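You operate a simulated robot arm through the tools that you are given. There is no shell and no other tool.

Carry out the task below with a simulated robot arm. There is one attempt and no reset: what you move stays moved.

Task
Top up the trough from bottle G56 till the level glass shows between its lines, then prime the wheel.
Fine: shut the cover again, put the bottle back, spill nothing, leave the other bottle. Set down upright: what you pick out.
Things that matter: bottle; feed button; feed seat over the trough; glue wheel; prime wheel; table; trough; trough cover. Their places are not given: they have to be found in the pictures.

Only the result counts: the job must be done as asked and must still hold three seconds after the hand-in. Knocking over, shifting, dropping, spilling or breaking anything else fails it. A push-on lid holds only when it is set on centred and level and pressed home; a screw cap is set on level and turned clockwise until tight.

Robot
A 7-joint arm with a two-finger parallel gripper, fixed in place. Base frame: the origin is on the floor under the middle of its stand, x ahead of it, y to its left, z up; the work surface is at about z = 0.86. Lengths are in m, angles in rad, forces in N, time in s.
It reaches about 1.247 m from its shoulder. Its first joint turns from -2.304 to 2.304 rad. Payload 3.91 kg.
The tool frame sits at the grasp point between the pads (the TCP): z along the fingers, y along the line on which they close. The tips reach 0.03 m beyond it. The gripper opens to 0.11 m. The fingers are 0.02 m wide and 0.01 m thick; the gripper's body (0.048 by 0.112 m) begins 0.055 m behind the TCP.
Orientation is told as [roll, pitch, yaw] about the base's x, y, z axes, in that order, counted from this pose: with the fingers straight down and closing along the base's y, the tool's x points along the base's -x, its y along +y and its z along -z.

Tools
- The arm moves only by the tool drive_tool. Its argument "steps" is one flat list of numbers, 7 for each row, row after row: the shift along the tool's x, y, z in units of 200 mm (1.0 is 200 mm), then the turn, a rotation vector about the tool's x, y, z in units of 180 degrees (1.0 is 180 degrees), then the gripper command, from -1 (shut) to 1 (fully open), values between in proportion. In form: [tx, ty, tz, wx, wy, wz, jaw, tx, ty, tz, wx, wy, wz, jaw, ...]. A call has 1 to 20 rows; each row is the pose to reach, as a shift and turn from the pose commanded when the call began, along the tool's axes at that moment. A call with a number of a shift or a turn outside -1 to 1 is refused whole. A row lasts 0.2 s, in which the tool goes at most 0.05 m and 0.15 rad; a call with a longer step from one row to the next is refused whole, and so is a gripper value outside its range. A pose out of reach is approached as far as the arm can. The call stops where the force on the tool passes 90 N (or 10 N more than at its start, if that is more) or the arm is blocked; 0.2 s more then pass. Each finger travels about 0.108 m/s and halts on what it meets, pressing with about 40 N; the grip force reading is that of the motor and also rises with nothing between the fingers. The clock runs only during rows and for 0.2 s after the last one: add rows that repeat a pose to give the fingers time. The reply holds the time, the measured pose of the TCP, the force on the tool along the base axes, the opening and the grip force, in the units named above and with some noise, with the torque about the TCP (base axes, N m) and any sound that the robot's microphone picked up.
- Cameras (640 x 400 px; columns grow to the right, rows downward): "scene" is fixed at [0.2206, -0.4993, 1.8181]; the picture's right is [0.74, -0.67, 0.00], its down [-0.41, -0.45, -0.79] and it looks along [0.53, 0.59, -0.61] (base axes); focal length 320 px, centre (320, 200). "wrist" rides on the gripper at [0.072, 0.017, -0.103] in the tool frame; the picture's right is [-0.23, 0.97, 0.00], its down [-0.76, -0.18, -0.62] and it looks along [-0.61, -0.14, 0.78] (tool axes); focal length 222 px, centre (320, 200).
- grab_frame(camera): a new picture of that camera. The clock stands still meanwhile.
- measure_at(camera, pixels): for up to 12 pixels [column, row] of the newest picture of that camera ("zoom" is the newest enlarged one), the place [x, y, z] in the base frame of the surface seen there, good to about 0.003 m, but the place of the scene camera against the robot may be out by one fixed shift of up to 0.012 m in any direction. The clock stands still meanwhile.
- close_up(camera, box): a new picture of the part [left, top, right, bottom] of that camera's present view, enlarged. The clock stands still meanwhile.
- close_job(): hands the job in; it is judged then, once.

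Unless the task says otherwise, let go and move clear before handing in.

The tools are called after "Request:" by a JSON object that holds its "name" and its "arguments". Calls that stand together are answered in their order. drive_tool: Moves the arm, as the interface text tells. Its arguments: {"type":"object","properties":{"steps":{"type":"array","items":{"type":"number"}}},"required":["steps"]} The other tools are called the same way: grab_frame (camera) takes a picture; measure_at (camera, pixels) gives the place of the surface under pixels of a picture; close_up (camera, box) takes an enlarged picture of a part of a camera's view; close_job () hands the job in.

At the start:

```text
time_s: 0.0
tool_pos: [0.5838, 0.2836, 1.4628]
ee_rot: [0.001, 0.0, -0.001]
wrist_force: [0.8, 0.7, 0.5]
torque: [-0.02, -0.04, 0.03]
gripper_width: 0.1102
finger_force: 0.1
```

scene: 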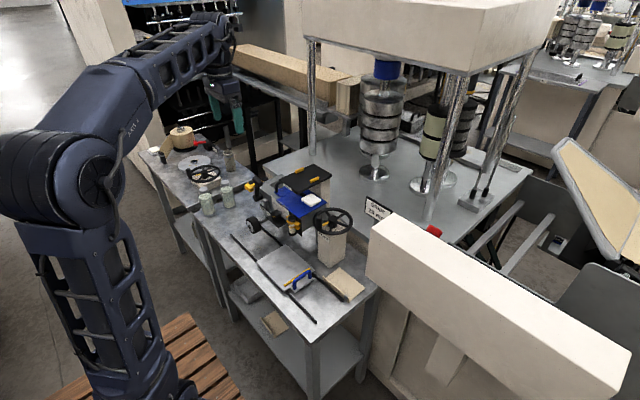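
wrist: 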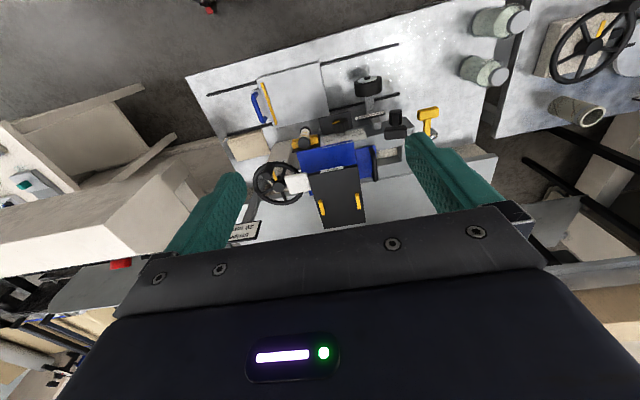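

The scene shows a bench with two greenish bottles near (208,203) and (227,196), and a blue machine near (300,200). I'll zoom in on these areas first.

Request:
{"name": "close_up", "arguments": {"camera": "scene", "box": [230, 150, 390, 250]}}

Request:
{"name": "close_up", "arguments": {"camera": "scene", "box": [140, 120, 300, 220]}}

Request:
{"name": "close_up", "arguments": {"camera": "scene", "box": [230, 220, 390, 320]}}

Request:
{"name": "close_up", "arguments": {"camera": "wrist", "box": [220, 50, 540, 250]}}

```text
4.00 times, centred on (310, 200) of scene
```

zoom: 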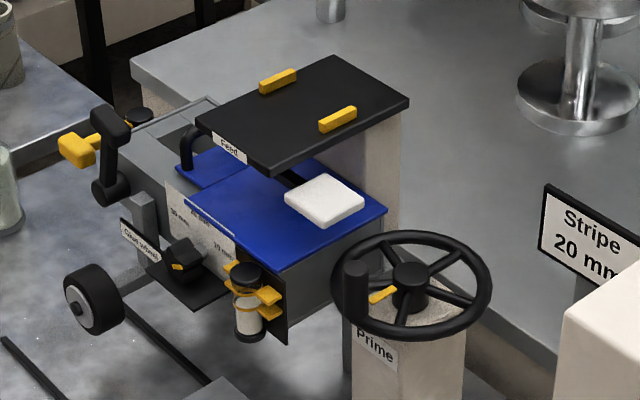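

```text
4.00 times, centred on (220, 170) of scene
```

zoom: 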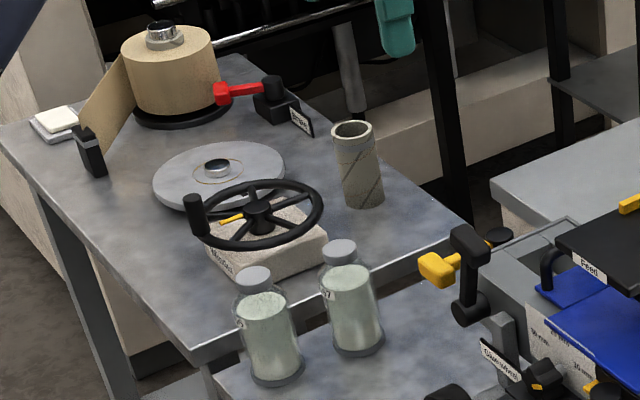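

```text
4.00 times, centred on (310, 270) of scene
```

zoom: 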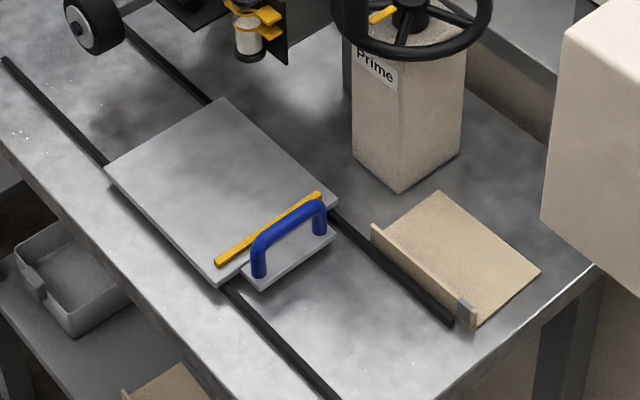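

```text
2.00 times, centred on (380, 150) of wrist
```

zoom: 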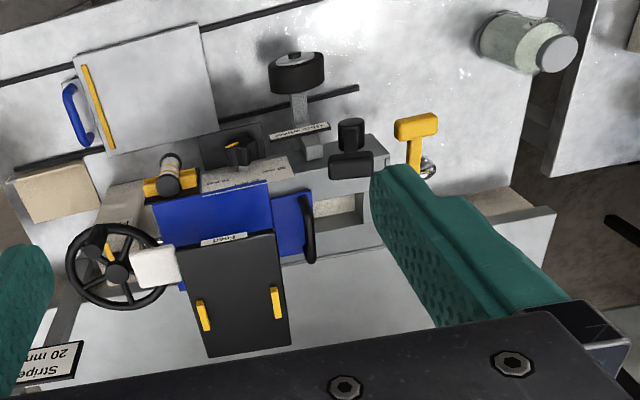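

The zooms show the blue cover with a black handle at about (275,190), a black plate with a "Feed" label, a "Prime" hand wheel at about (332,220), and a sight glass at about (292,225). I'll zoom in tighter on each.

Request:
{"name": "close_up", "arguments": {"camera": "scene", "box": [264, 160, 344, 210]}}

Request:
{"name": "close_up", "arguments": {"camera": "scene", "box": [260, 195, 324, 235]}}

Request:
{"name": "close_up", "arguments": {"camera": "scene", "box": [190, 175, 246, 220]}}

Request:
{"name": "close_up", "arguments": {"camera": "scene", "box": [240, 170, 304, 210]}}

Request:
{"name": "close_up", "arguments": {"camera": "wrist", "box": [280, 100, 440, 200]}}

Request:
{"name": "close_up", "arguments": {"camera": "wrist", "box": [440, 0, 540, 100]}}

```text
8.00 times, centred on (304, 185) of scene
```

zoom: 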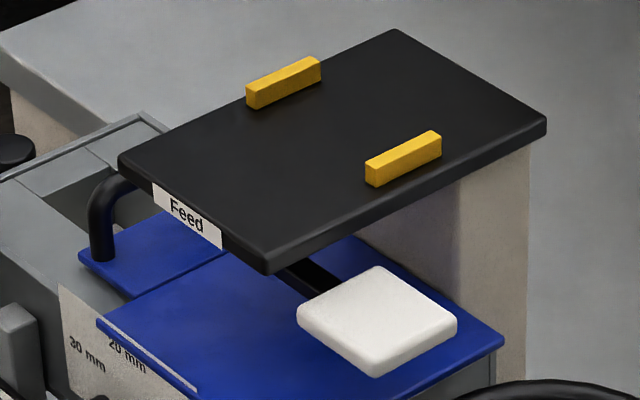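

```text
10.00 times, centred on (292, 215) of scene
```

zoom: 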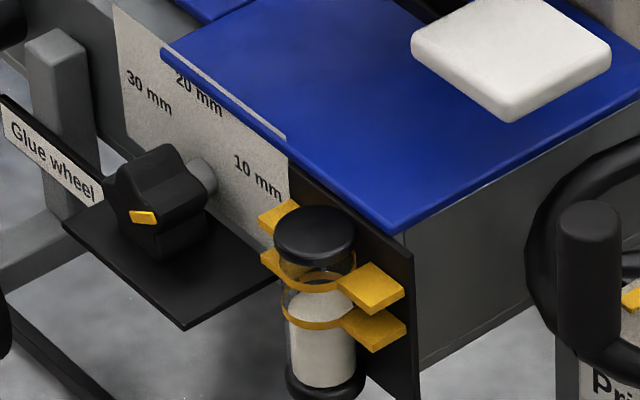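

```text
8.89 times, centred on (218, 198) of scene
```

zoom: 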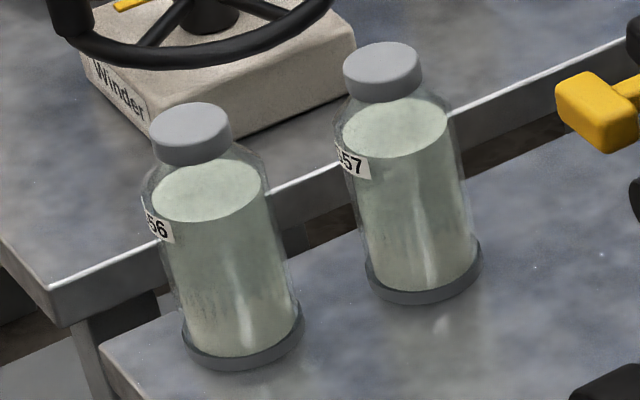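

```text
10.00 times, centred on (272, 190) of scene
```

zoom: 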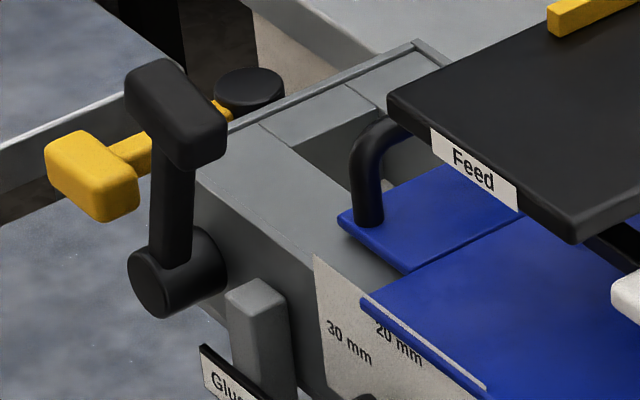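

```text
4.00 times, centred on (360, 150) of wrist
```

zoom: 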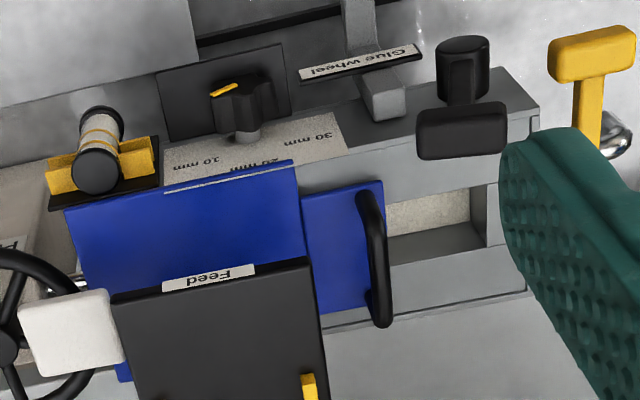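

```text
4.00 times, centred on (490, 50) of wrist
```

zoom: 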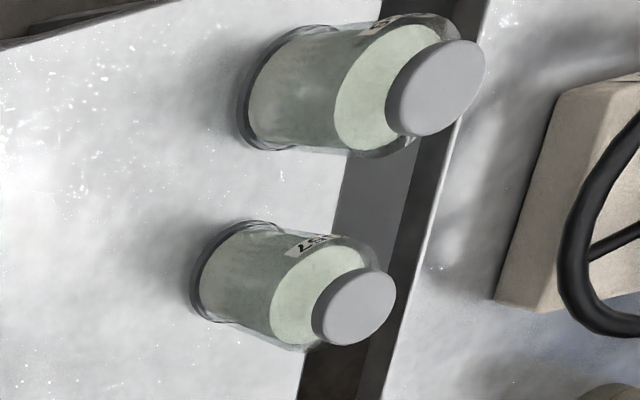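

The bottles carry labels "…56" and "…57", so G56 is the left one at (208,205). I'll measure key points next.

Request:
{"name": "grab_frame", "arguments": {"camera": "scene"}}

Request:
{"name": "measure_at", "arguments": {"camera": "scene", "pixels": [[207, 190], [210, 212], [223, 182], [230, 204], [302, 180], [300, 170], [315, 179], [310, 200], [290, 200], [279, 185], [274, 187], [332, 218]]}}

Request:
{"name": "measure_at", "arguments": {"camera": "wrist", "pixels": [[340, 200], [325, 215], [358, 202], [300, 183], [330, 158], [374, 165], [355, 132], [305, 142], [340, 125], [402, 140], [396, 120], [430, 115]]}}

```text
taken
```

scene: 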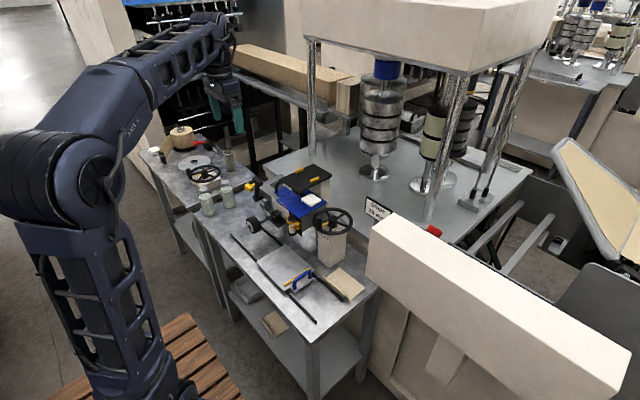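

```text
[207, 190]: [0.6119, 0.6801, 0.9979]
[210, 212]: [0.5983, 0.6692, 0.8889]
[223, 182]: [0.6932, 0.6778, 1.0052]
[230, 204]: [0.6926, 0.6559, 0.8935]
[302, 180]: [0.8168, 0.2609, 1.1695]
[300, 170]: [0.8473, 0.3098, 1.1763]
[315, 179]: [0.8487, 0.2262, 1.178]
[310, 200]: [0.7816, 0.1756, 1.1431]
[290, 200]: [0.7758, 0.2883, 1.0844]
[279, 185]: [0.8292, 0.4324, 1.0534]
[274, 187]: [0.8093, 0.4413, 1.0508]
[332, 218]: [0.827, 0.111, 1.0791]
```

```text
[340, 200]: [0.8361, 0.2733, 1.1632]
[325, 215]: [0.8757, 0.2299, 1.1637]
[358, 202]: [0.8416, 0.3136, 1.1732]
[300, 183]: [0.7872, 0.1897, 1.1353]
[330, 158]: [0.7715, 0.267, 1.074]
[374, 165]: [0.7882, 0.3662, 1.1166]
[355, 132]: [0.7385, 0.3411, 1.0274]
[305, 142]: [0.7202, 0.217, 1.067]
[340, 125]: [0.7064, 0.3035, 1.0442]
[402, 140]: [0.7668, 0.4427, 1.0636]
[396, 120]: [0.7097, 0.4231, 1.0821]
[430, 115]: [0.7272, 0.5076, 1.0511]
```

The seat plate is at about z 1.17, the white block at about (0.787,0.19,1.14) and the blue cover at about z 1.075. I'll back off and tilt up so the wrist camera sees the level glass, the cover and the seat more closely.

Request:
{"name": "drive_tool", "arguments": {"steps": [0.15, 0, 0.1, 0, -0.027, 0, 1, 0.3, 0, 0.2, 0, -0.054, 0, 1, 0.45, 0, 0.3, 0, -0.081, 0, 1, 0.6, 0, 0.4, 0, -0.108, 0, 1, 0.75, 0, 0.5, 0, -0.135, 0, 1, 0.9, 0, 0.6, 0, -0.16, 0, 1, 0.9, 0, 0.6, 0, -0.16, 0, 1]}}

Request:
{"name": "grab_frame", "arguments": {"camera": "wrist"}}

```text
time_s: 1.6
tool_pos: [0.4041, 0.2846, 1.3423]
ee_rot: [0.001, -0.503, 0.0]
wrist_force: [-0.1, 0.6, 0.8]
torque: [-0.02, 0.02, 0.0]
gripper_width: 0.1101
finger_force: 0.1
```

```text
taken
```

wrist: 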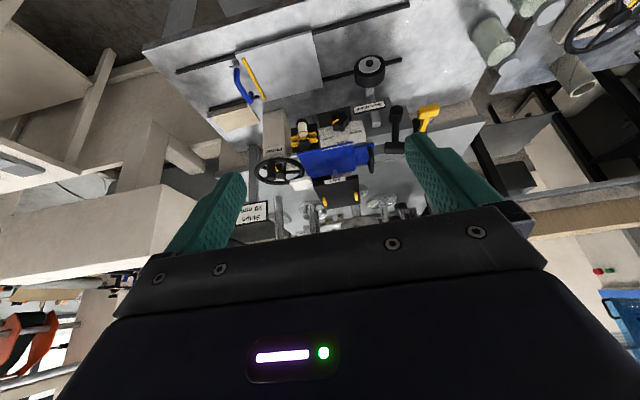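

The view is upside-down, with the machine around (330,150). I'll zoom in on it.

Request:
{"name": "close_up", "arguments": {"camera": "wrist", "box": [250, 80, 450, 220]}}

Request:
{"name": "close_up", "arguments": {"camera": "wrist", "box": [280, 105, 380, 175]}}

```text
2.86 times, centred on (350, 150) of wrist
```

zoom: 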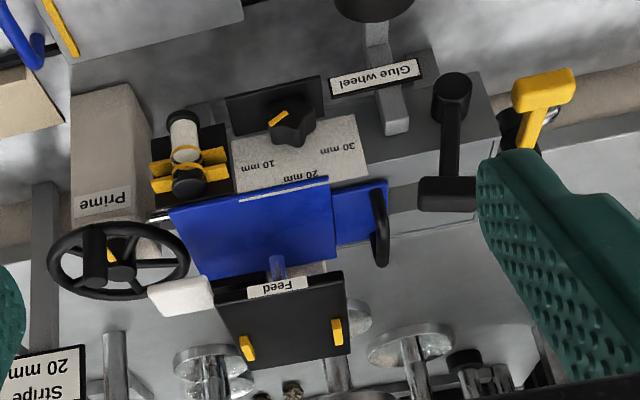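

```text
5.71 times, centred on (330, 140) of wrist
```

zoom: 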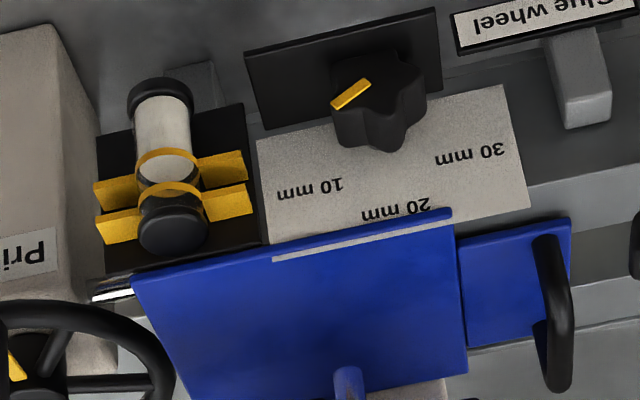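

The level glass at zoom (165,150) has two yellow lines, and the white level sits at or just below the lower one. There's a bluish spout under the feed seat. I'll measure the front parts before moving closer.

Request:
{"name": "measure_at", "arguments": {"camera": "wrist", "pixels": [[307, 125], [307, 133], [306, 146], [313, 138], [340, 122], [345, 126], [365, 108], [370, 68], [397, 112], [396, 148], [425, 112], [280, 168]]}}

Request:
{"name": "measure_at", "arguments": {"camera": "zoom", "pixels": [[165, 130], [168, 170], [165, 235], [390, 110], [350, 92], [555, 260], [560, 380], [500, 290], [390, 340], [300, 300], [350, 385], [600, 300]]}}

```text
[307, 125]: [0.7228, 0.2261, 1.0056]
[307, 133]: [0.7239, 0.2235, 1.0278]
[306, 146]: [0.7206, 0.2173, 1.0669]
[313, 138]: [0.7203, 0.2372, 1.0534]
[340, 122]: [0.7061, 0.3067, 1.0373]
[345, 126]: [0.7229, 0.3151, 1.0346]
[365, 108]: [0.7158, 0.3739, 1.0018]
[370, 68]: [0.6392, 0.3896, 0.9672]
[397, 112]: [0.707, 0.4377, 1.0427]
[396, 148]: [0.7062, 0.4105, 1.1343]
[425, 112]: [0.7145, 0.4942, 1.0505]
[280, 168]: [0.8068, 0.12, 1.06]
```

```text
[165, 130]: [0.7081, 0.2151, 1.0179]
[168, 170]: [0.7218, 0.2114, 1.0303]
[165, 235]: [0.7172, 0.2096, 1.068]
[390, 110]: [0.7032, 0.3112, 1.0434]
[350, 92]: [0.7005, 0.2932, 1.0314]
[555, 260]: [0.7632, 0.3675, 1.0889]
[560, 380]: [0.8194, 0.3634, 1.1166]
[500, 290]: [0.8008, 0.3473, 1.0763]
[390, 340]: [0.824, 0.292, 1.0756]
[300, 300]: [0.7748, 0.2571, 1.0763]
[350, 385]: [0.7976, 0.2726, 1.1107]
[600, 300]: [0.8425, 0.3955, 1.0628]
```

The cover top is at about z 1.076, the handle at about (0.79,0.365,1.117) and the spout at about (0.80,0.27,1.11). I'll swing the camera to the +y side for a closer look at the handle and trough.

Request:
{"name": "drive_tool", "arguments": {"steps": [-0.125, 0.117, 0.107, 0.015, 0, 0.0274, 1, -0.25, 0.234, 0.214, 0.03, 0, 0.0548, 1, -0.375, 0.351, 0.321, 0.045, 0, 0.0822, 1, -0.5, 0.468, 0.428, 0.06, 0, 0.1096, 1, -0.625, 0.585, 0.535, 0.075, 0, 0.137, 1, -0.75, 0.702, 0.642, 0.09, 0, 0.1644, 1, -0.875, 0.819, 0.749, 0.105, 0, 0.1918, 1, -1.0, 0.935, 0.855, 0.12, 0, 0.219, 1, -1.0, 0.935, 0.855, 0.12, 0, 0.219, 1]}}

Request:
{"name": "grab_frame", "arguments": {"camera": "wrist"}}

```text
time_s: 3.6
tool_pos: [0.6608, 0.4708, 1.291]
ee_rot: [0.001, -0.503, -0.784]
wrist_force: [0.0, 0.1, 0.0]
torque: [0.03, -0.02, 0.06]
gripper_width: 0.1101
finger_force: 0.0
```

```text
taken
```

wrist: 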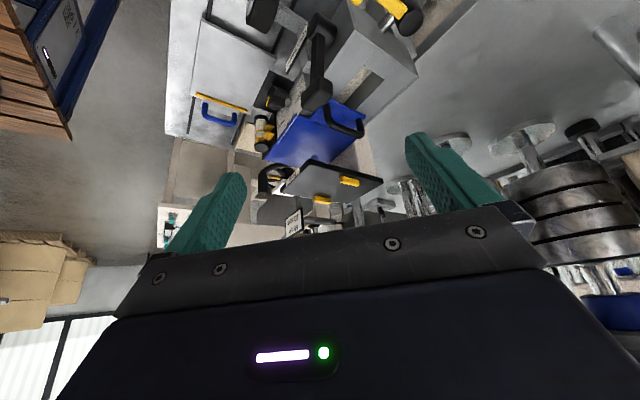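

Request:
{"name": "close_up", "arguments": {"camera": "wrist", "box": [240, 80, 400, 200]}}

Request:
{"name": "close_up", "arguments": {"camera": "wrist", "box": [240, 0, 440, 130]}}

```text
3.33 times, centred on (320, 140) of wrist
```

zoom: 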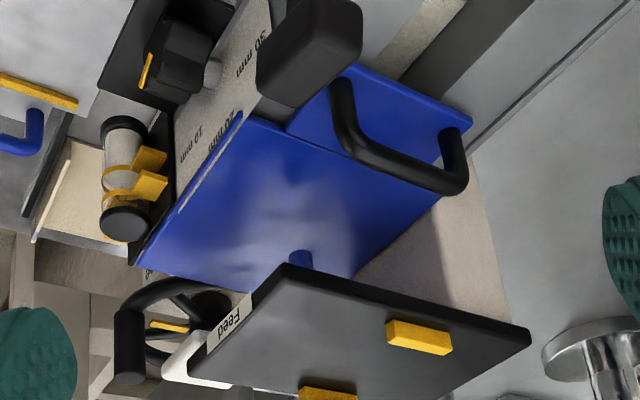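

```text
3.08 times, centred on (340, 65) of wrist
```

zoom: 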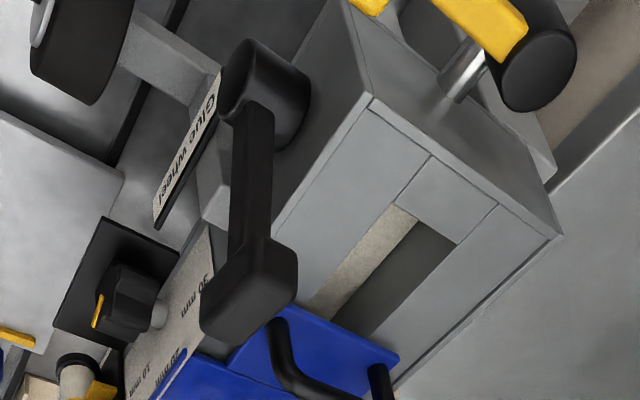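

There's a slot in the box top at zoom-2 (380,270) just beyond the blue handle plate. I'll measure plate heights and edges to tell what moves.

Request:
{"name": "measure_at", "arguments": {"camera": "zoom", "pixels": [[360, 260], [410, 275], [365, 330], [300, 345], [370, 105], [430, 160], [550, 235], [490, 210], [300, 270], [240, 80], [240, 320], [265, 290]]}}

Request:
{"name": "close_up", "arguments": {"camera": "wrist", "box": [260, 90, 380, 165]}}

Request:
{"name": "measure_at", "arguments": {"camera": "zoom", "pixels": [[420, 90], [590, 155], [390, 50], [390, 160], [320, 140], [310, 330], [150, 290], [430, 360], [440, 230], [540, 250], [575, 200], [230, 380]]}}

```text
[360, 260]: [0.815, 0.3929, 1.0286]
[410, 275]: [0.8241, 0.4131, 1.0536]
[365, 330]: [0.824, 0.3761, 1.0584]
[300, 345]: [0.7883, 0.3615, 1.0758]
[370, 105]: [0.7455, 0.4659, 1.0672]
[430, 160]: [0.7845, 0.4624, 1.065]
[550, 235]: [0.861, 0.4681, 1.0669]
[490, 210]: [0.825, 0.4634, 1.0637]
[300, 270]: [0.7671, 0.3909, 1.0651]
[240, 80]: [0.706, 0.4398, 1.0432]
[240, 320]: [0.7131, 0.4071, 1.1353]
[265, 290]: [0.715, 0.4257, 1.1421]
```

```text
5.33 times, centred on (320, 128) of wrist
```

zoom: 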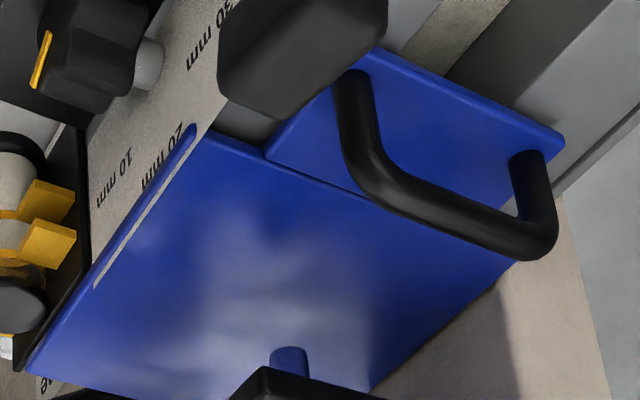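

```text
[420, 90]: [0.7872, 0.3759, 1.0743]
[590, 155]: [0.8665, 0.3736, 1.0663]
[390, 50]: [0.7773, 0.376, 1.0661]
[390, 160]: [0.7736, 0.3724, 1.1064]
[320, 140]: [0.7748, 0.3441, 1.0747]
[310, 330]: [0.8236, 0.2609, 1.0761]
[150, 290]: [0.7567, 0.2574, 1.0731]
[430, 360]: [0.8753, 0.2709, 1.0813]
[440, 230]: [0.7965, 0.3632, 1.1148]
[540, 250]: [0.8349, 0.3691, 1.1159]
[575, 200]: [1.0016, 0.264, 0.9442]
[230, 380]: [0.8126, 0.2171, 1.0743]
```

The handle plate and the large blue plate are both at about z 1.075, while the box top is at about 1.065. The slot is at about x 0.785–0.83, y 0.38–0.455. I'll look along −y from low to see how the cover, spout and seat relate.

Request:
{"name": "drive_tool", "arguments": {"steps": [-0.018, 0.089, 0.1, 0.0216, -0.0129, 0.0286, 1, -0.037, 0.179, 0.2, 0.0433, -0.0258, 0.0571, 1, -0.055, 0.268, 0.3, 0.065, -0.0387, 0.0857, 1, -0.073, 0.358, 0.402, 0.0866, -0.0517, 0.1143, 1, -0.091, 0.447, 0.502, 0.1082, -0.0646, 0.1429, 1, -0.11, 0.537, 0.602, 0.1299, -0.0775, 0.1714, 1, -0.128, 0.626, 0.703, 0.1515, -0.0904, 0.2, 1, -0.128, 0.626, 0.703, 0.1515, -0.0904, 0.2, 1]}}

Request:
{"name": "grab_frame", "arguments": {"camera": "wrist"}}

```text
time_s: 5.4
tool_pos: [0.8048, 0.4924, 1.1859]
ee_rot: [-0.014, -0.799, -1.534]
wrist_force: [0.3, -0.6, 0.0]
torque: [0.02, 0.03, 0.01]
gripper_width: 0.11
finger_force: 0.1
out of reach, approached as far as the arm can: row 7, 8
```

```text
taken
```

wrist: 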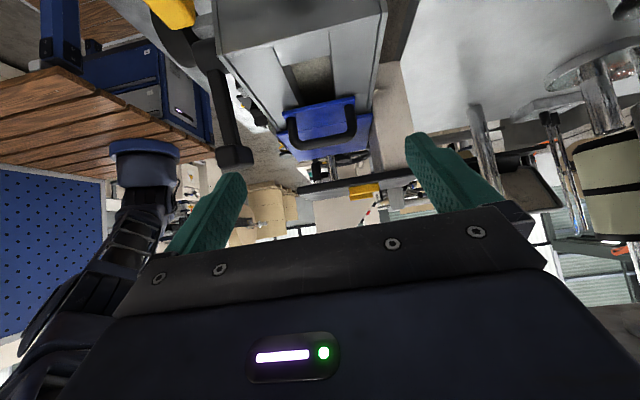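

Request:
{"name": "close_up", "arguments": {"camera": "wrist", "box": [240, 60, 440, 220]}}

Request:
{"name": "close_up", "arguments": {"camera": "wrist", "box": [270, 110, 380, 190]}}

Request:
{"name": "close_up", "arguments": {"camera": "wrist", "box": [200, 0, 400, 130]}}

```text
2.50 times, centred on (340, 140) of wrist
```

zoom: 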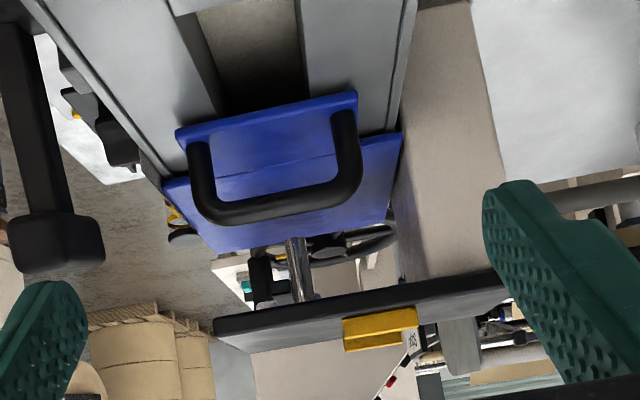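

```text
5.00 times, centred on (325, 150) of wrist
```

zoom: 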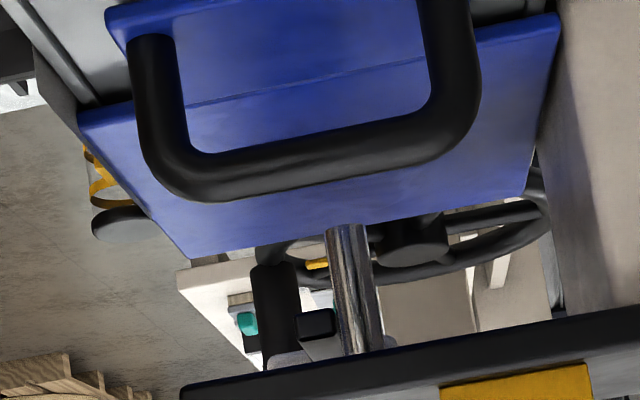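

```text
3.08 times, centred on (300, 65) of wrist
```

zoom: 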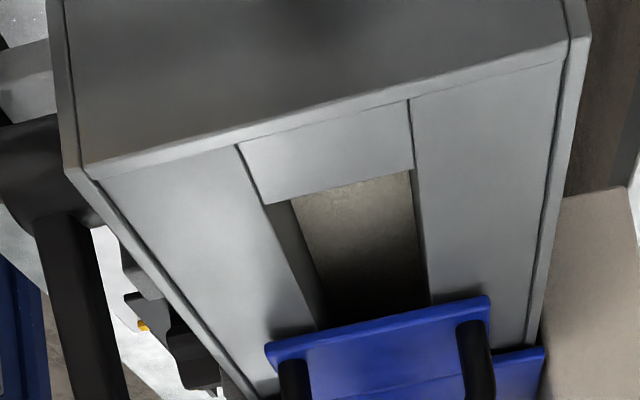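

A chrome spout hangs from the feed plate above the big blue plate, and thin rails run along both sides of the box. The cover may slide along y. Next I'll look from above at the seat and button.

Request:
{"name": "drive_tool", "arguments": {"steps": [-0.0683, -0.0208, -0.0492, -0.0166, 0.0166, -0.0392, 1, -0.1367, -0.0417, -0.0983, -0.0332, 0.0332, -0.0785, 1, -0.205, -0.0625, -0.1475, -0.0498, 0.0498, -0.1177, 1, -0.2733, -0.0833, -0.1967, -0.0663, 0.0663, -0.1569, 1, -0.3417, -0.1042, -0.2458, -0.0829, 0.0829, -0.1961, 1, -0.41, -0.125, -0.295, -0.0995, 0.0995, -0.2354, 1, -0.4783, -0.1458, -0.3442, -0.1161, 0.1161, -0.2746, 1, -0.5467, -0.1667, -0.3933, -0.1327, 0.1327, -0.3138, 1, -0.615, -0.1875, -0.4425, -0.1493, 0.1493, -0.353, 1, -0.6833, -0.2083, -0.4917, -0.1658, 0.1658, -0.3923, 1, -0.7517, -0.2292, -0.5408, -0.1824, 0.1824, -0.4315, 1, -0.82, -0.25, -0.59, -0.199, 0.199, -0.4707, 1, -0.82, -0.25, -0.59, -0.199, 0.199, -0.4707, 1]}}

Request:
{"name": "grab_frame", "arguments": {"camera": "wrist"}}

```text
time_s: 8.2
tool_pos: [0.7523, 0.4622, 1.3852]
ee_rot: [0.001, -0.003, 0.004]
wrist_force: [0.0, 0.0, 0.9]
torque: [0.01, -0.03, -0.04]
gripper_width: 0.1101
finger_force: 0.1
```

```text
taken
```

wrist: 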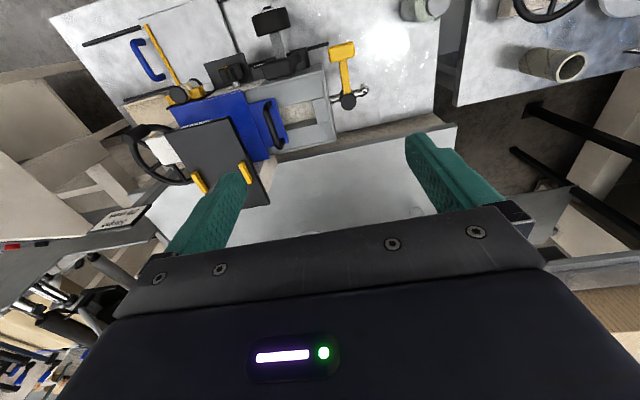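

Orientation is vertical again. I'll move to a spot where the feed seat sits in the clear part of the picture.

Request:
{"name": "drive_tool", "arguments": {"steps": [0.1, -0.2, -0.04, 0, 0, 0, 1, 0.2, -0.4, -0.08, 0, 0, 0, 1, 0.3, -0.6, -0.12, 0, 0, 0, 1, 0.4, -0.8, -0.16, 0, 0, 0, 1, 0.5, -0.98, -0.2, 0, 0, 0, 1, 0.5, -0.98, -0.2, 0, 0, 0, 1]}}

Request:
{"name": "grab_frame", "arguments": {"camera": "wrist"}}

Request:
{"name": "close_up", "arguments": {"camera": "wrist", "box": [240, 60, 440, 220]}}

```text
time_s: 9.6
tool_pos: [0.6548, 0.2656, 1.4248]
ee_rot: [0.0, -0.002, 0.002]
wrist_force: [0.4, -0.4, -0.3]
torque: [-0.01, 0.02, -0.01]
gripper_width: 0.1101
finger_force: 0.0
```

```text
taken
```

wrist: 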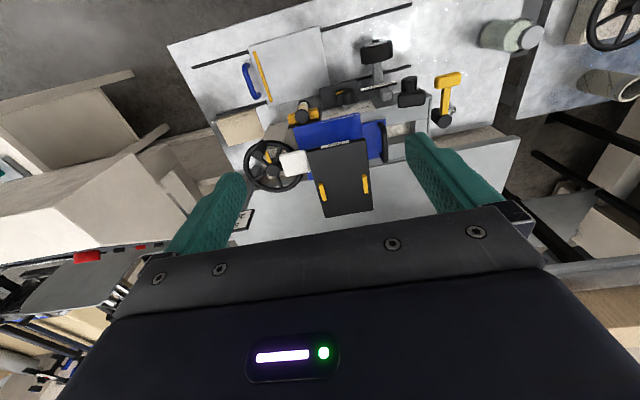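

```text
2.50 times, centred on (340, 140) of wrist
```

zoom: 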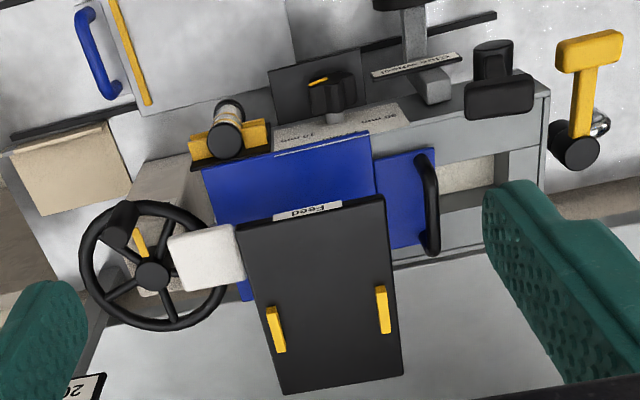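

The seat is a flat black plate with two yellow guides and no hole, and the white pad sits beside its −y edge. I'll measure the corners.

Request:
{"name": "measure_at", "arguments": {"camera": "zoom", "pixels": [[241, 232], [379, 202], [397, 370], [287, 389], [275, 330], [382, 310], [330, 300], [268, 308], [281, 350], [377, 288], [386, 332], [205, 255]]}}

Request:
{"name": "measure_at", "arguments": {"camera": "zoom", "pixels": [[172, 240], [232, 230], [180, 285], [240, 277], [152, 272], [122, 222], [85, 260], [222, 260], [428, 155], [435, 250], [420, 150], [385, 160]]}}

Request:
{"name": "close_up", "arguments": {"camera": "wrist", "box": [300, 160, 390, 220]}}

Request:
{"name": "close_up", "arguments": {"camera": "wrist", "box": [240, 110, 330, 200]}}

```text
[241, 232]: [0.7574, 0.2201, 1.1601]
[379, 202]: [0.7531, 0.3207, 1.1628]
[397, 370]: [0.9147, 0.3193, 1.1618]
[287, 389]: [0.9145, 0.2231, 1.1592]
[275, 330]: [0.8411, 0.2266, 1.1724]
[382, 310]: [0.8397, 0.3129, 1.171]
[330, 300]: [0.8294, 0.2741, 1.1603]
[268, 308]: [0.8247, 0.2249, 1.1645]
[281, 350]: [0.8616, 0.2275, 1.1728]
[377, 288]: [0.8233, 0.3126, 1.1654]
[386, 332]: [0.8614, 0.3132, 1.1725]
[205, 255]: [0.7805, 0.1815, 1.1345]
```

```text
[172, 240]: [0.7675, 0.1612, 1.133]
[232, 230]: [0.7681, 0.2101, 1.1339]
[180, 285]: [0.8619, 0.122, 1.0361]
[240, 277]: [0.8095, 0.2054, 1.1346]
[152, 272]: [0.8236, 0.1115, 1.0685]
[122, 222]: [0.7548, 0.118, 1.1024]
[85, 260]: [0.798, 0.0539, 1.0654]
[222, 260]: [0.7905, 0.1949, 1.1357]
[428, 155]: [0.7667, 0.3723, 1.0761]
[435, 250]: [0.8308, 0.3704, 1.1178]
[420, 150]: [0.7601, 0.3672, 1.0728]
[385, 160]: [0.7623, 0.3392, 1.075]
```

```text
6.67 times, centred on (345, 190) of wrist
```

zoom: 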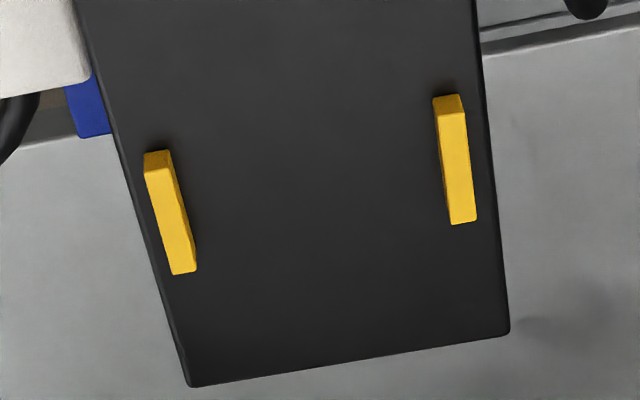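

```text
4.44 times, centred on (285, 155) of wrist
```

zoom: 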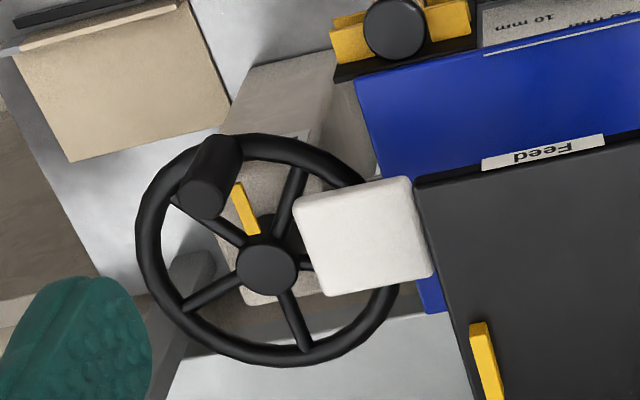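

The feed seat spans about x 0.755–0.915, y 0.22–0.32 with its top at z 1.161. The guides are centred at (0.842,0.270), the white pad at (0.789,0.188,1.135) and the prime hub at about (0.823,0.112,1.068). I'll zoom on the level glass and bottles for baseline readings.

Request:
{"name": "close_up", "arguments": {"camera": "scene", "box": [280, 212, 304, 236]}}

Request:
{"name": "close_up", "arguments": {"camera": "wrist", "box": [284, 90, 324, 130]}}

Request:
{"name": "close_up", "arguments": {"camera": "wrist", "box": [460, 0, 560, 60]}}

Request:
{"name": "measure_at", "arguments": {"camera": "wrist", "pixels": [[520, 33], [490, 35], [440, 95], [450, 78], [443, 117], [410, 90], [404, 103]]}}

```text
16.00 times, centred on (292, 224) of scene
```

zoom: 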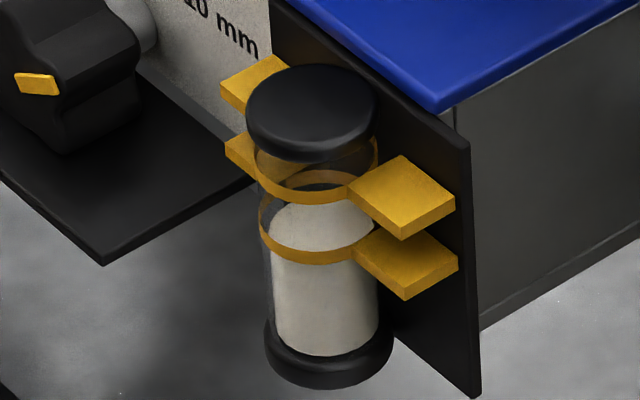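

```text
10.00 times, centred on (304, 110) of wrist
```

zoom: 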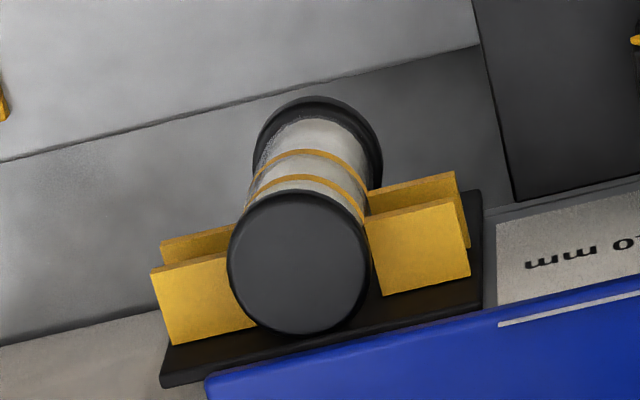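

```text
6.40 times, centred on (510, 30) of wrist
```

zoom: 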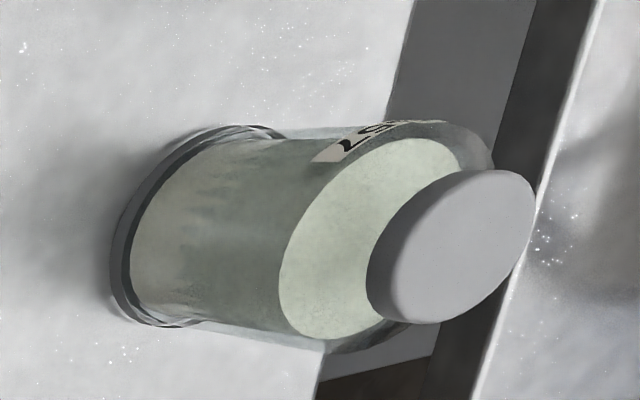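

```text
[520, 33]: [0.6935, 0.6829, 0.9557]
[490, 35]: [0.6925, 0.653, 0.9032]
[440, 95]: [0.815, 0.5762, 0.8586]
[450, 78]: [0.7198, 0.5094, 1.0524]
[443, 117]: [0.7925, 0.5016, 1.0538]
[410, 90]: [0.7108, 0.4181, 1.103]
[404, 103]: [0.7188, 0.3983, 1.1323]
```

The glass level sits right at the lower yellow line. The cover handle bar runs along x at about (0.81,0.367,1.112). I'll go above it tilted 0.35 rad from the +y side to stay clear of the seat plate.

Request:
{"name": "drive_tool", "arguments": {"steps": [-0.12, 0.13, 0.1, 0.0185, 0, 0, 0.2, -0.24, 0.26, 0.2, 0.037, 0, 0, -0.2, -0.36, 0.39, 0.31, 0.0555, 0, 0, -0.2, -0.48, 0.51, 0.42, 0.074, 0, 0, -0.2, -0.6, 0.64, 0.52, 0.0925, 0, 0, -0.2, -0.725, 0.77, 0.625, 0.111, 0, 0, -0.2, -0.725, 0.77, 0.625, 0.111, 0, 0, -0.2]}}

Request:
{"name": "close_up", "arguments": {"camera": "scene", "box": [240, 130, 340, 220]}}

Request:
{"name": "grab_frame", "arguments": {"camera": "wrist"}}

```text
time_s: 11.2
tool_pos: [0.7992, 0.4194, 1.2971]
ee_rot: [-0.35, -0.003, 0.002]
wrist_force: [-0.1, -0.8, -0.3]
torque: [0.0, -0.01, -0.02]
gripper_width: 0.044
finger_force: 0.0
```

```text
4.44 times, centred on (290, 175) of scene
```

zoom: 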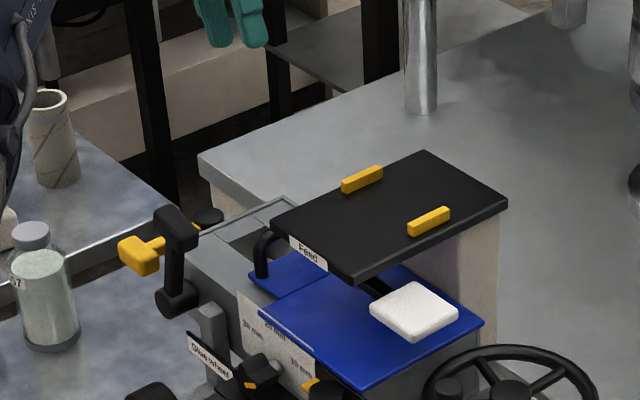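

```text
taken
```

wrist: 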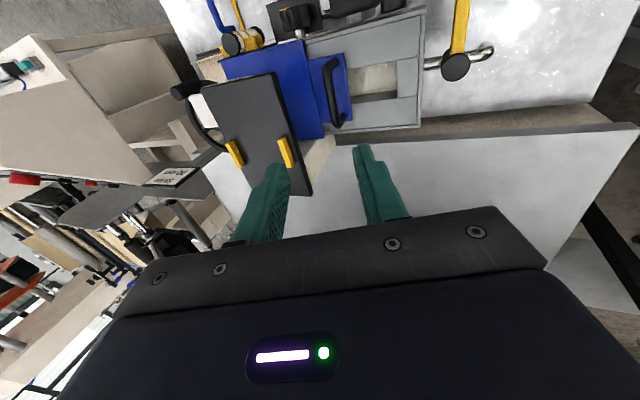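

The handle is clear in the wrist view at (333,92). I'll zoom and measure it precisely before descending.

Request:
{"name": "close_up", "arguments": {"camera": "wrist", "box": [280, 30, 440, 150]}}

Request:
{"name": "measure_at", "arguments": {"camera": "zoom", "pixels": [[212, 130], [225, 200], [240, 270], [200, 105], [175, 220], [100, 220], [268, 250], [190, 230], [350, 200], [370, 260], [60, 80], [450, 300]]}}

```text
3.33 times, centred on (360, 90) of wrist
```

zoom: 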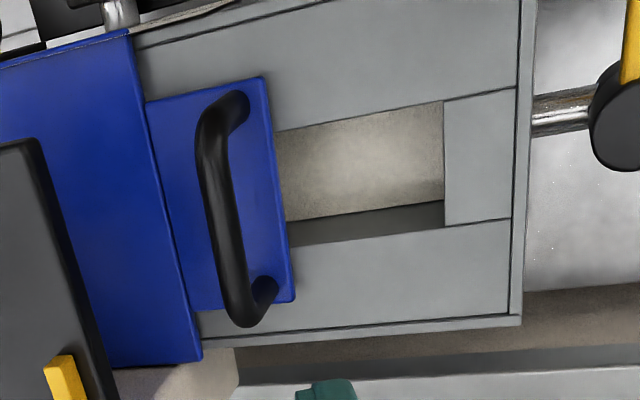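

```text
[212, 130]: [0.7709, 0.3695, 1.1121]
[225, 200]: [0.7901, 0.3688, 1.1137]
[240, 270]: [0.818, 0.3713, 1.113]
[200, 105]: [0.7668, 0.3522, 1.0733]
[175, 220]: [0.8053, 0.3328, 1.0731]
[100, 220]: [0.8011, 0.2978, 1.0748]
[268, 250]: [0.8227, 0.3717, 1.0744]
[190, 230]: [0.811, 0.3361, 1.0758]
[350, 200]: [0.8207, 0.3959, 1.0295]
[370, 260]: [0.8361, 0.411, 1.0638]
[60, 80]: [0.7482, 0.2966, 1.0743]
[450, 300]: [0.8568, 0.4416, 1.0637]
```

The bar centre is at about (0.80,0.369,1.110), with its top at 1.114. I'll descend along the tool axis to straddle it.

Request:
{"name": "drive_tool", "arguments": {"steps": [0, 0.08, 0.15, 0, 0, 0, -0.2, 0, 0.08, 0.35, 0, 0, 0, -0.2, 0, 0.08, 0.55, 0, 0, 0, -0.2, 0, 0.08, 0.75, 0, 0, 0, -0.2, 0, 0.08, 0.85, 0, 0, 0, -0.2, 0, 0.08, 0.95, 0, 0, 0, -0.2]}}

Request:
{"name": "close_up", "arguments": {"camera": "scene", "box": [240, 150, 320, 210]}}

Request:
{"name": "grab_frame", "arguments": {"camera": "wrist"}}

```text
time_s: 12.6
tool_pos: [0.7993, 0.3696, 1.114]
ee_rot: [-0.35, -0.004, 0.002]
wrist_force: [1.1, 0.2, -0.4]
torque: [0.02, -0.01, -0.01]
gripper_width: 0.0441
finger_force: 0.1
```

```text
6.67 times, centred on (280, 180) of scene
```

zoom: 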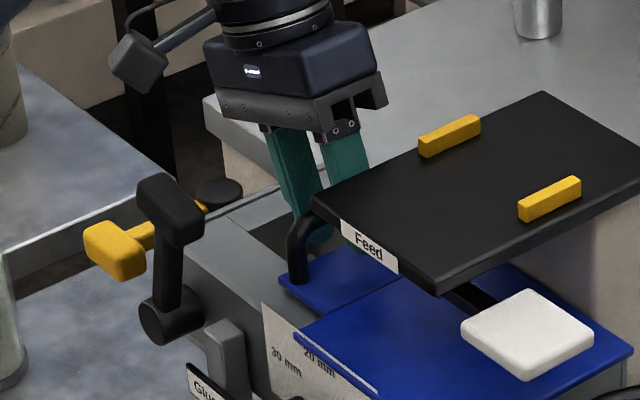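

```text
taken
```

wrist: 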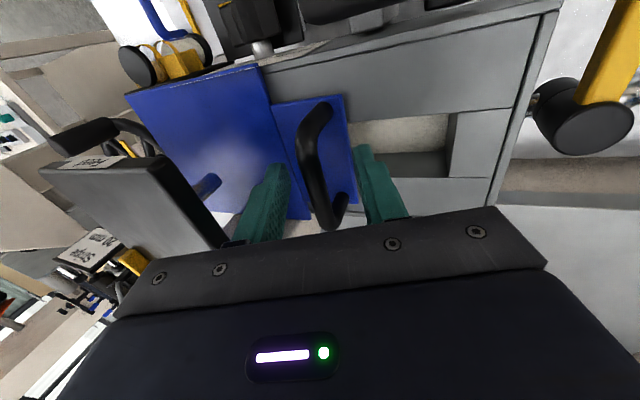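

The fingers straddle the bar (scene zoom (315,190)). I'll close on it.

Request:
{"name": "drive_tool", "arguments": {"steps": [0, 0, 0, 0, 0, 0, -1, 0, 0, 0, 0, 0, 0, -1, 0, 0, 0, 0, 0, 0, -1]}}

```text
time_s: 13.4
tool_pos: [0.8006, 0.3714, 1.1156]
ee_rot: [-0.35, -0.005, 0.002]
wrist_force: [3.6, 0.4, 6.4]
torque: [0.02, -0.59, 0.28]
gripper_width: 0.012
finger_force: 45.1
```

The bar is gripped with a width of 0.012. I'll test with a gentle 6 mm pull in +y and watch the force.

Request:
{"name": "drive_tool", "arguments": {"steps": [0, 0.014, -0.005, 0, 0, 0, -1, 0, 0.028, -0.0103, 0, 0, 0, -1, 0, 0.028, -0.0103, 0, 0, 0, -1]}}

Request:
{"name": "grab_frame", "arguments": {"camera": "wrist"}}

```text
time_s: 14.2
tool_pos: [0.7995, 0.377, 1.1166]
ee_rot: [-0.348, -0.002, 0.002]
wrist_force: [0.2, 1.0, -6.4]
torque: [-0.02, -1.15, 0.33]
gripper_width: 0.0119
finger_force: 44.8
```

```text
taken
```

wrist: 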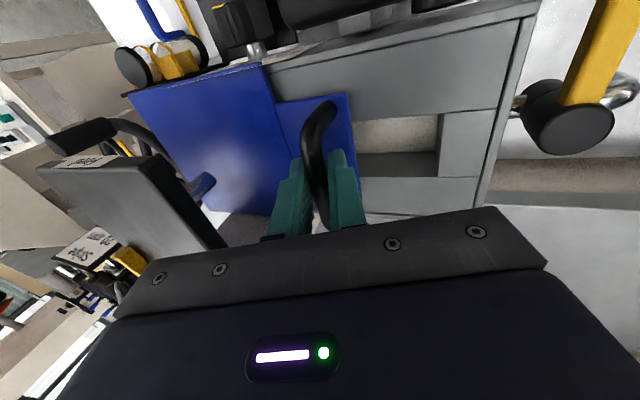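

TCP moved 5.6 mm at about 1 N, so the cover slides in +y. I'll continue with a slow 30 mm pull.

Request:
{"name": "drive_tool", "arguments": {"steps": [0, 0.035, -0.0129, 0, 0, 0, -1, 0, 0.07, -0.0257, 0, 0, 0, -1, 0, 0.105, -0.0386, 0, 0, 0, -1, 0, 0.141, -0.0515, 0, 0, 0, -1, 0, 0.141, -0.0515, 0, 0, 0, -1]}}

Request:
{"name": "grab_frame", "arguments": {"camera": "wrist"}}

Request:
{"name": "close_up", "arguments": {"camera": "scene", "box": [240, 150, 340, 220]}}

```text
time_s: 15.4
tool_pos: [0.7991, 0.4071, 1.1156]
ee_rot: [-0.348, -0.005, 0.001]
wrist_force: [-2.4, 1.2, 1.8]
torque: [0.02, -0.47, 0.14]
gripper_width: 0.012
finger_force: 45.3
```

```text
taken
```

wrist: 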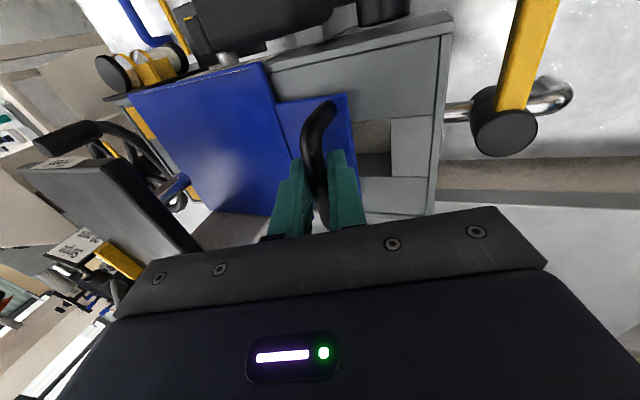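

```text
5.71 times, centred on (290, 185) of scene
```

zoom: 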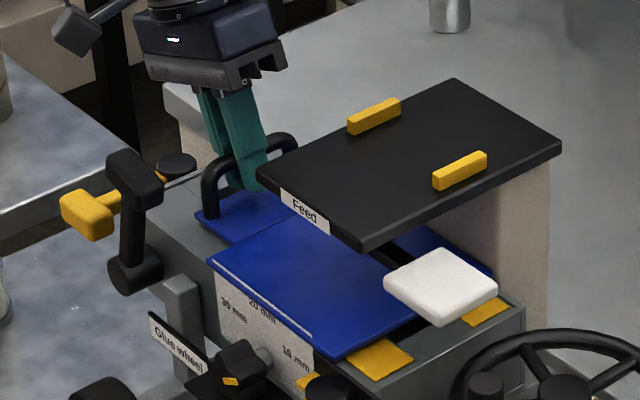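

The whole blue cover slides as one piece, uncovering the −y end of the box. I'll keep pulling in +y.

Request:
{"name": "drive_tool", "arguments": {"steps": [0, 0.035, -0.0129, 0, 0, 0, -1, 0, 0.07, -0.0257, 0, 0, 0, -1, 0, 0.105, -0.0386, 0, 0, 0, -1, 0, 0.141, -0.0515, 0, 0, 0, -1, 0, 0.176, -0.0644, 0, 0, 0, -1, 0, 0.211, -0.0772, 0, 0, 0, -1, 0, 0.211, -0.0772, 0, 0, 0, -1]}}

Request:
{"name": "close_up", "arguments": {"camera": "scene", "box": [240, 150, 340, 220]}}

```text
time_s: 17.0
tool_pos: [0.7996, 0.4535, 1.1163]
ee_rot: [-0.348, -0.001, 0.001]
wrist_force: [-0.3, 1.4, -5.5]
torque: [0.08, -0.25, 0.08]
gripper_width: 0.0117
finger_force: 44.9
```

```text
5.71 times, centred on (290, 185) of scene
```

zoom: 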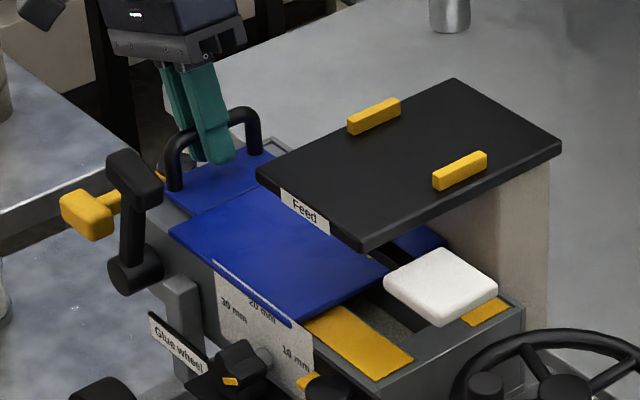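

About 83 mm open so far. The slot between the yellow strips is showing at the −y end. I'll measure where the cover's −y edge is.

Request:
{"name": "measure_at", "arguments": {"camera": "zoom", "pixels": [[300, 320], [380, 268], [180, 230], [405, 365], [400, 320], [420, 300], [350, 330], [175, 150], [440, 275], [470, 320]]}}

Request:
{"name": "grab_frame", "arguments": {"camera": "wrist"}}

```text
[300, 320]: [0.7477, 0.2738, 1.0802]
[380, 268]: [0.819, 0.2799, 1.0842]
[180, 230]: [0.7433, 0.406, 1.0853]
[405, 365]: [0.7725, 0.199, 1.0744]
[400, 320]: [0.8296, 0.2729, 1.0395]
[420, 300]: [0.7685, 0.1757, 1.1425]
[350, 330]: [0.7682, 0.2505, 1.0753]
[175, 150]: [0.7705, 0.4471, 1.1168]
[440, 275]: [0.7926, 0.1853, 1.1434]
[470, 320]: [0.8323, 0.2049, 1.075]
```

```text
taken
```

wrist: 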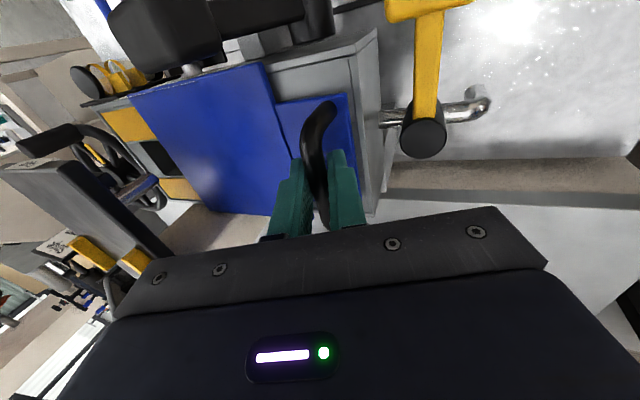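

The cover's −y edge is at about y 0.277 and the spout is at y 0.272, so it needs to go further. I'll pull another 45 mm while watching for the end stop.

Request:
{"name": "drive_tool", "arguments": {"steps": [0, 0.035, -0.0129, 0, 0, 0, -1, 0, 0.07, -0.0257, 0, 0, 0, -1, 0, 0.105, -0.0386, 0, 0, 0, -1, 0, 0.141, -0.0515, 0, 0, 0, -1, 0, 0.176, -0.0644, 0, 0, 0, -1, 0, 0.211, -0.0772, 0, 0, 0, -1, 0, 0.211, -0.0772, 0, 0, 0, -1]}}

Request:
{"name": "close_up", "arguments": {"camera": "scene", "box": [240, 150, 340, 220]}}

Request:
{"name": "grab_frame", "arguments": {"camera": "wrist"}}

```text
time_s: 18.6
tool_pos: [0.8, 0.4961, 1.1153]
ee_rot: [-0.348, -0.004, 0.001]
wrist_force: [11.7, 0.8, -11.7]
torque: [0.0, -1.06, 0.38]
gripper_width: 0.0117
finger_force: 44.6
```

```text
5.71 times, centred on (290, 185) of scene
```

zoom: 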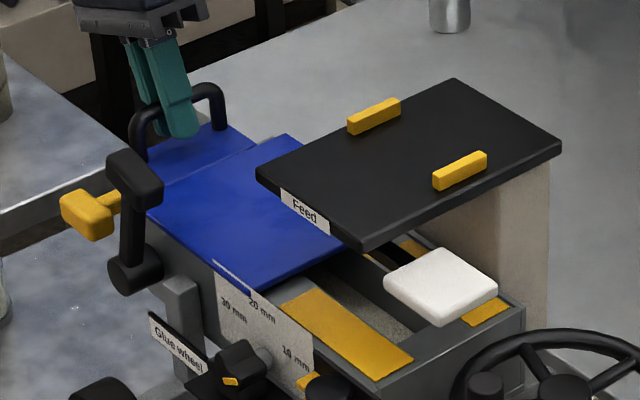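

```text
taken
```

wrist: 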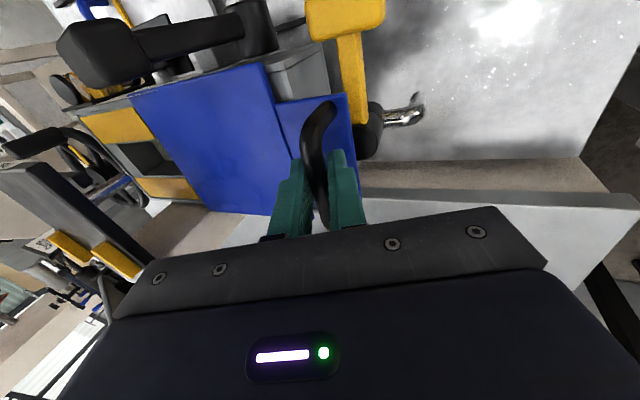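

The cover edge is now past the whole yellow strip, about 45 mm beyond the spout. I'll try a little further to find the end stop.

Request:
{"name": "drive_tool", "arguments": {"steps": [0, 0.0235, -0.0086, 0, 0, 0, -1, 0, 0.047, -0.0172, 0, 0, 0, -1, 0, 0.047, -0.0172, 0, 0, 0, -1]}}

Request:
{"name": "close_up", "arguments": {"camera": "scene", "box": [240, 150, 340, 220]}}

```text
time_s: 19.4
tool_pos: [0.8017, 0.499, 1.1179]
ee_rot: [-0.361, -0.002, -0.006]
wrist_force: [-19.8, -32.3, 10.5]
torque: [-0.23, 1.23, 0.13]
gripper_width: 0.0114
finger_force: 44.7
stopped in row 3: the force on the tool passed its limit at 92 N (the readings are from after the stop); the commanded pose is now the measured one
```

```text
5.71 times, centred on (290, 185) of scene
```

zoom: 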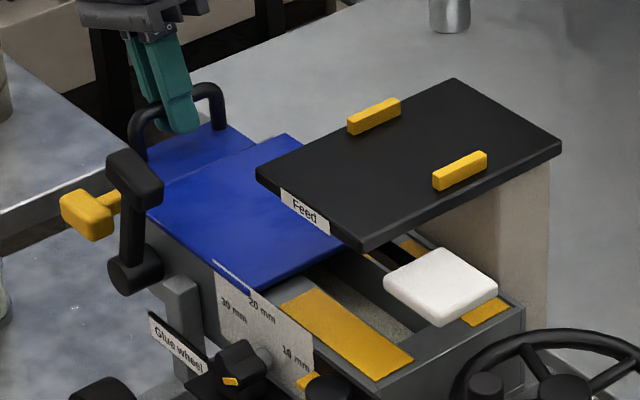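

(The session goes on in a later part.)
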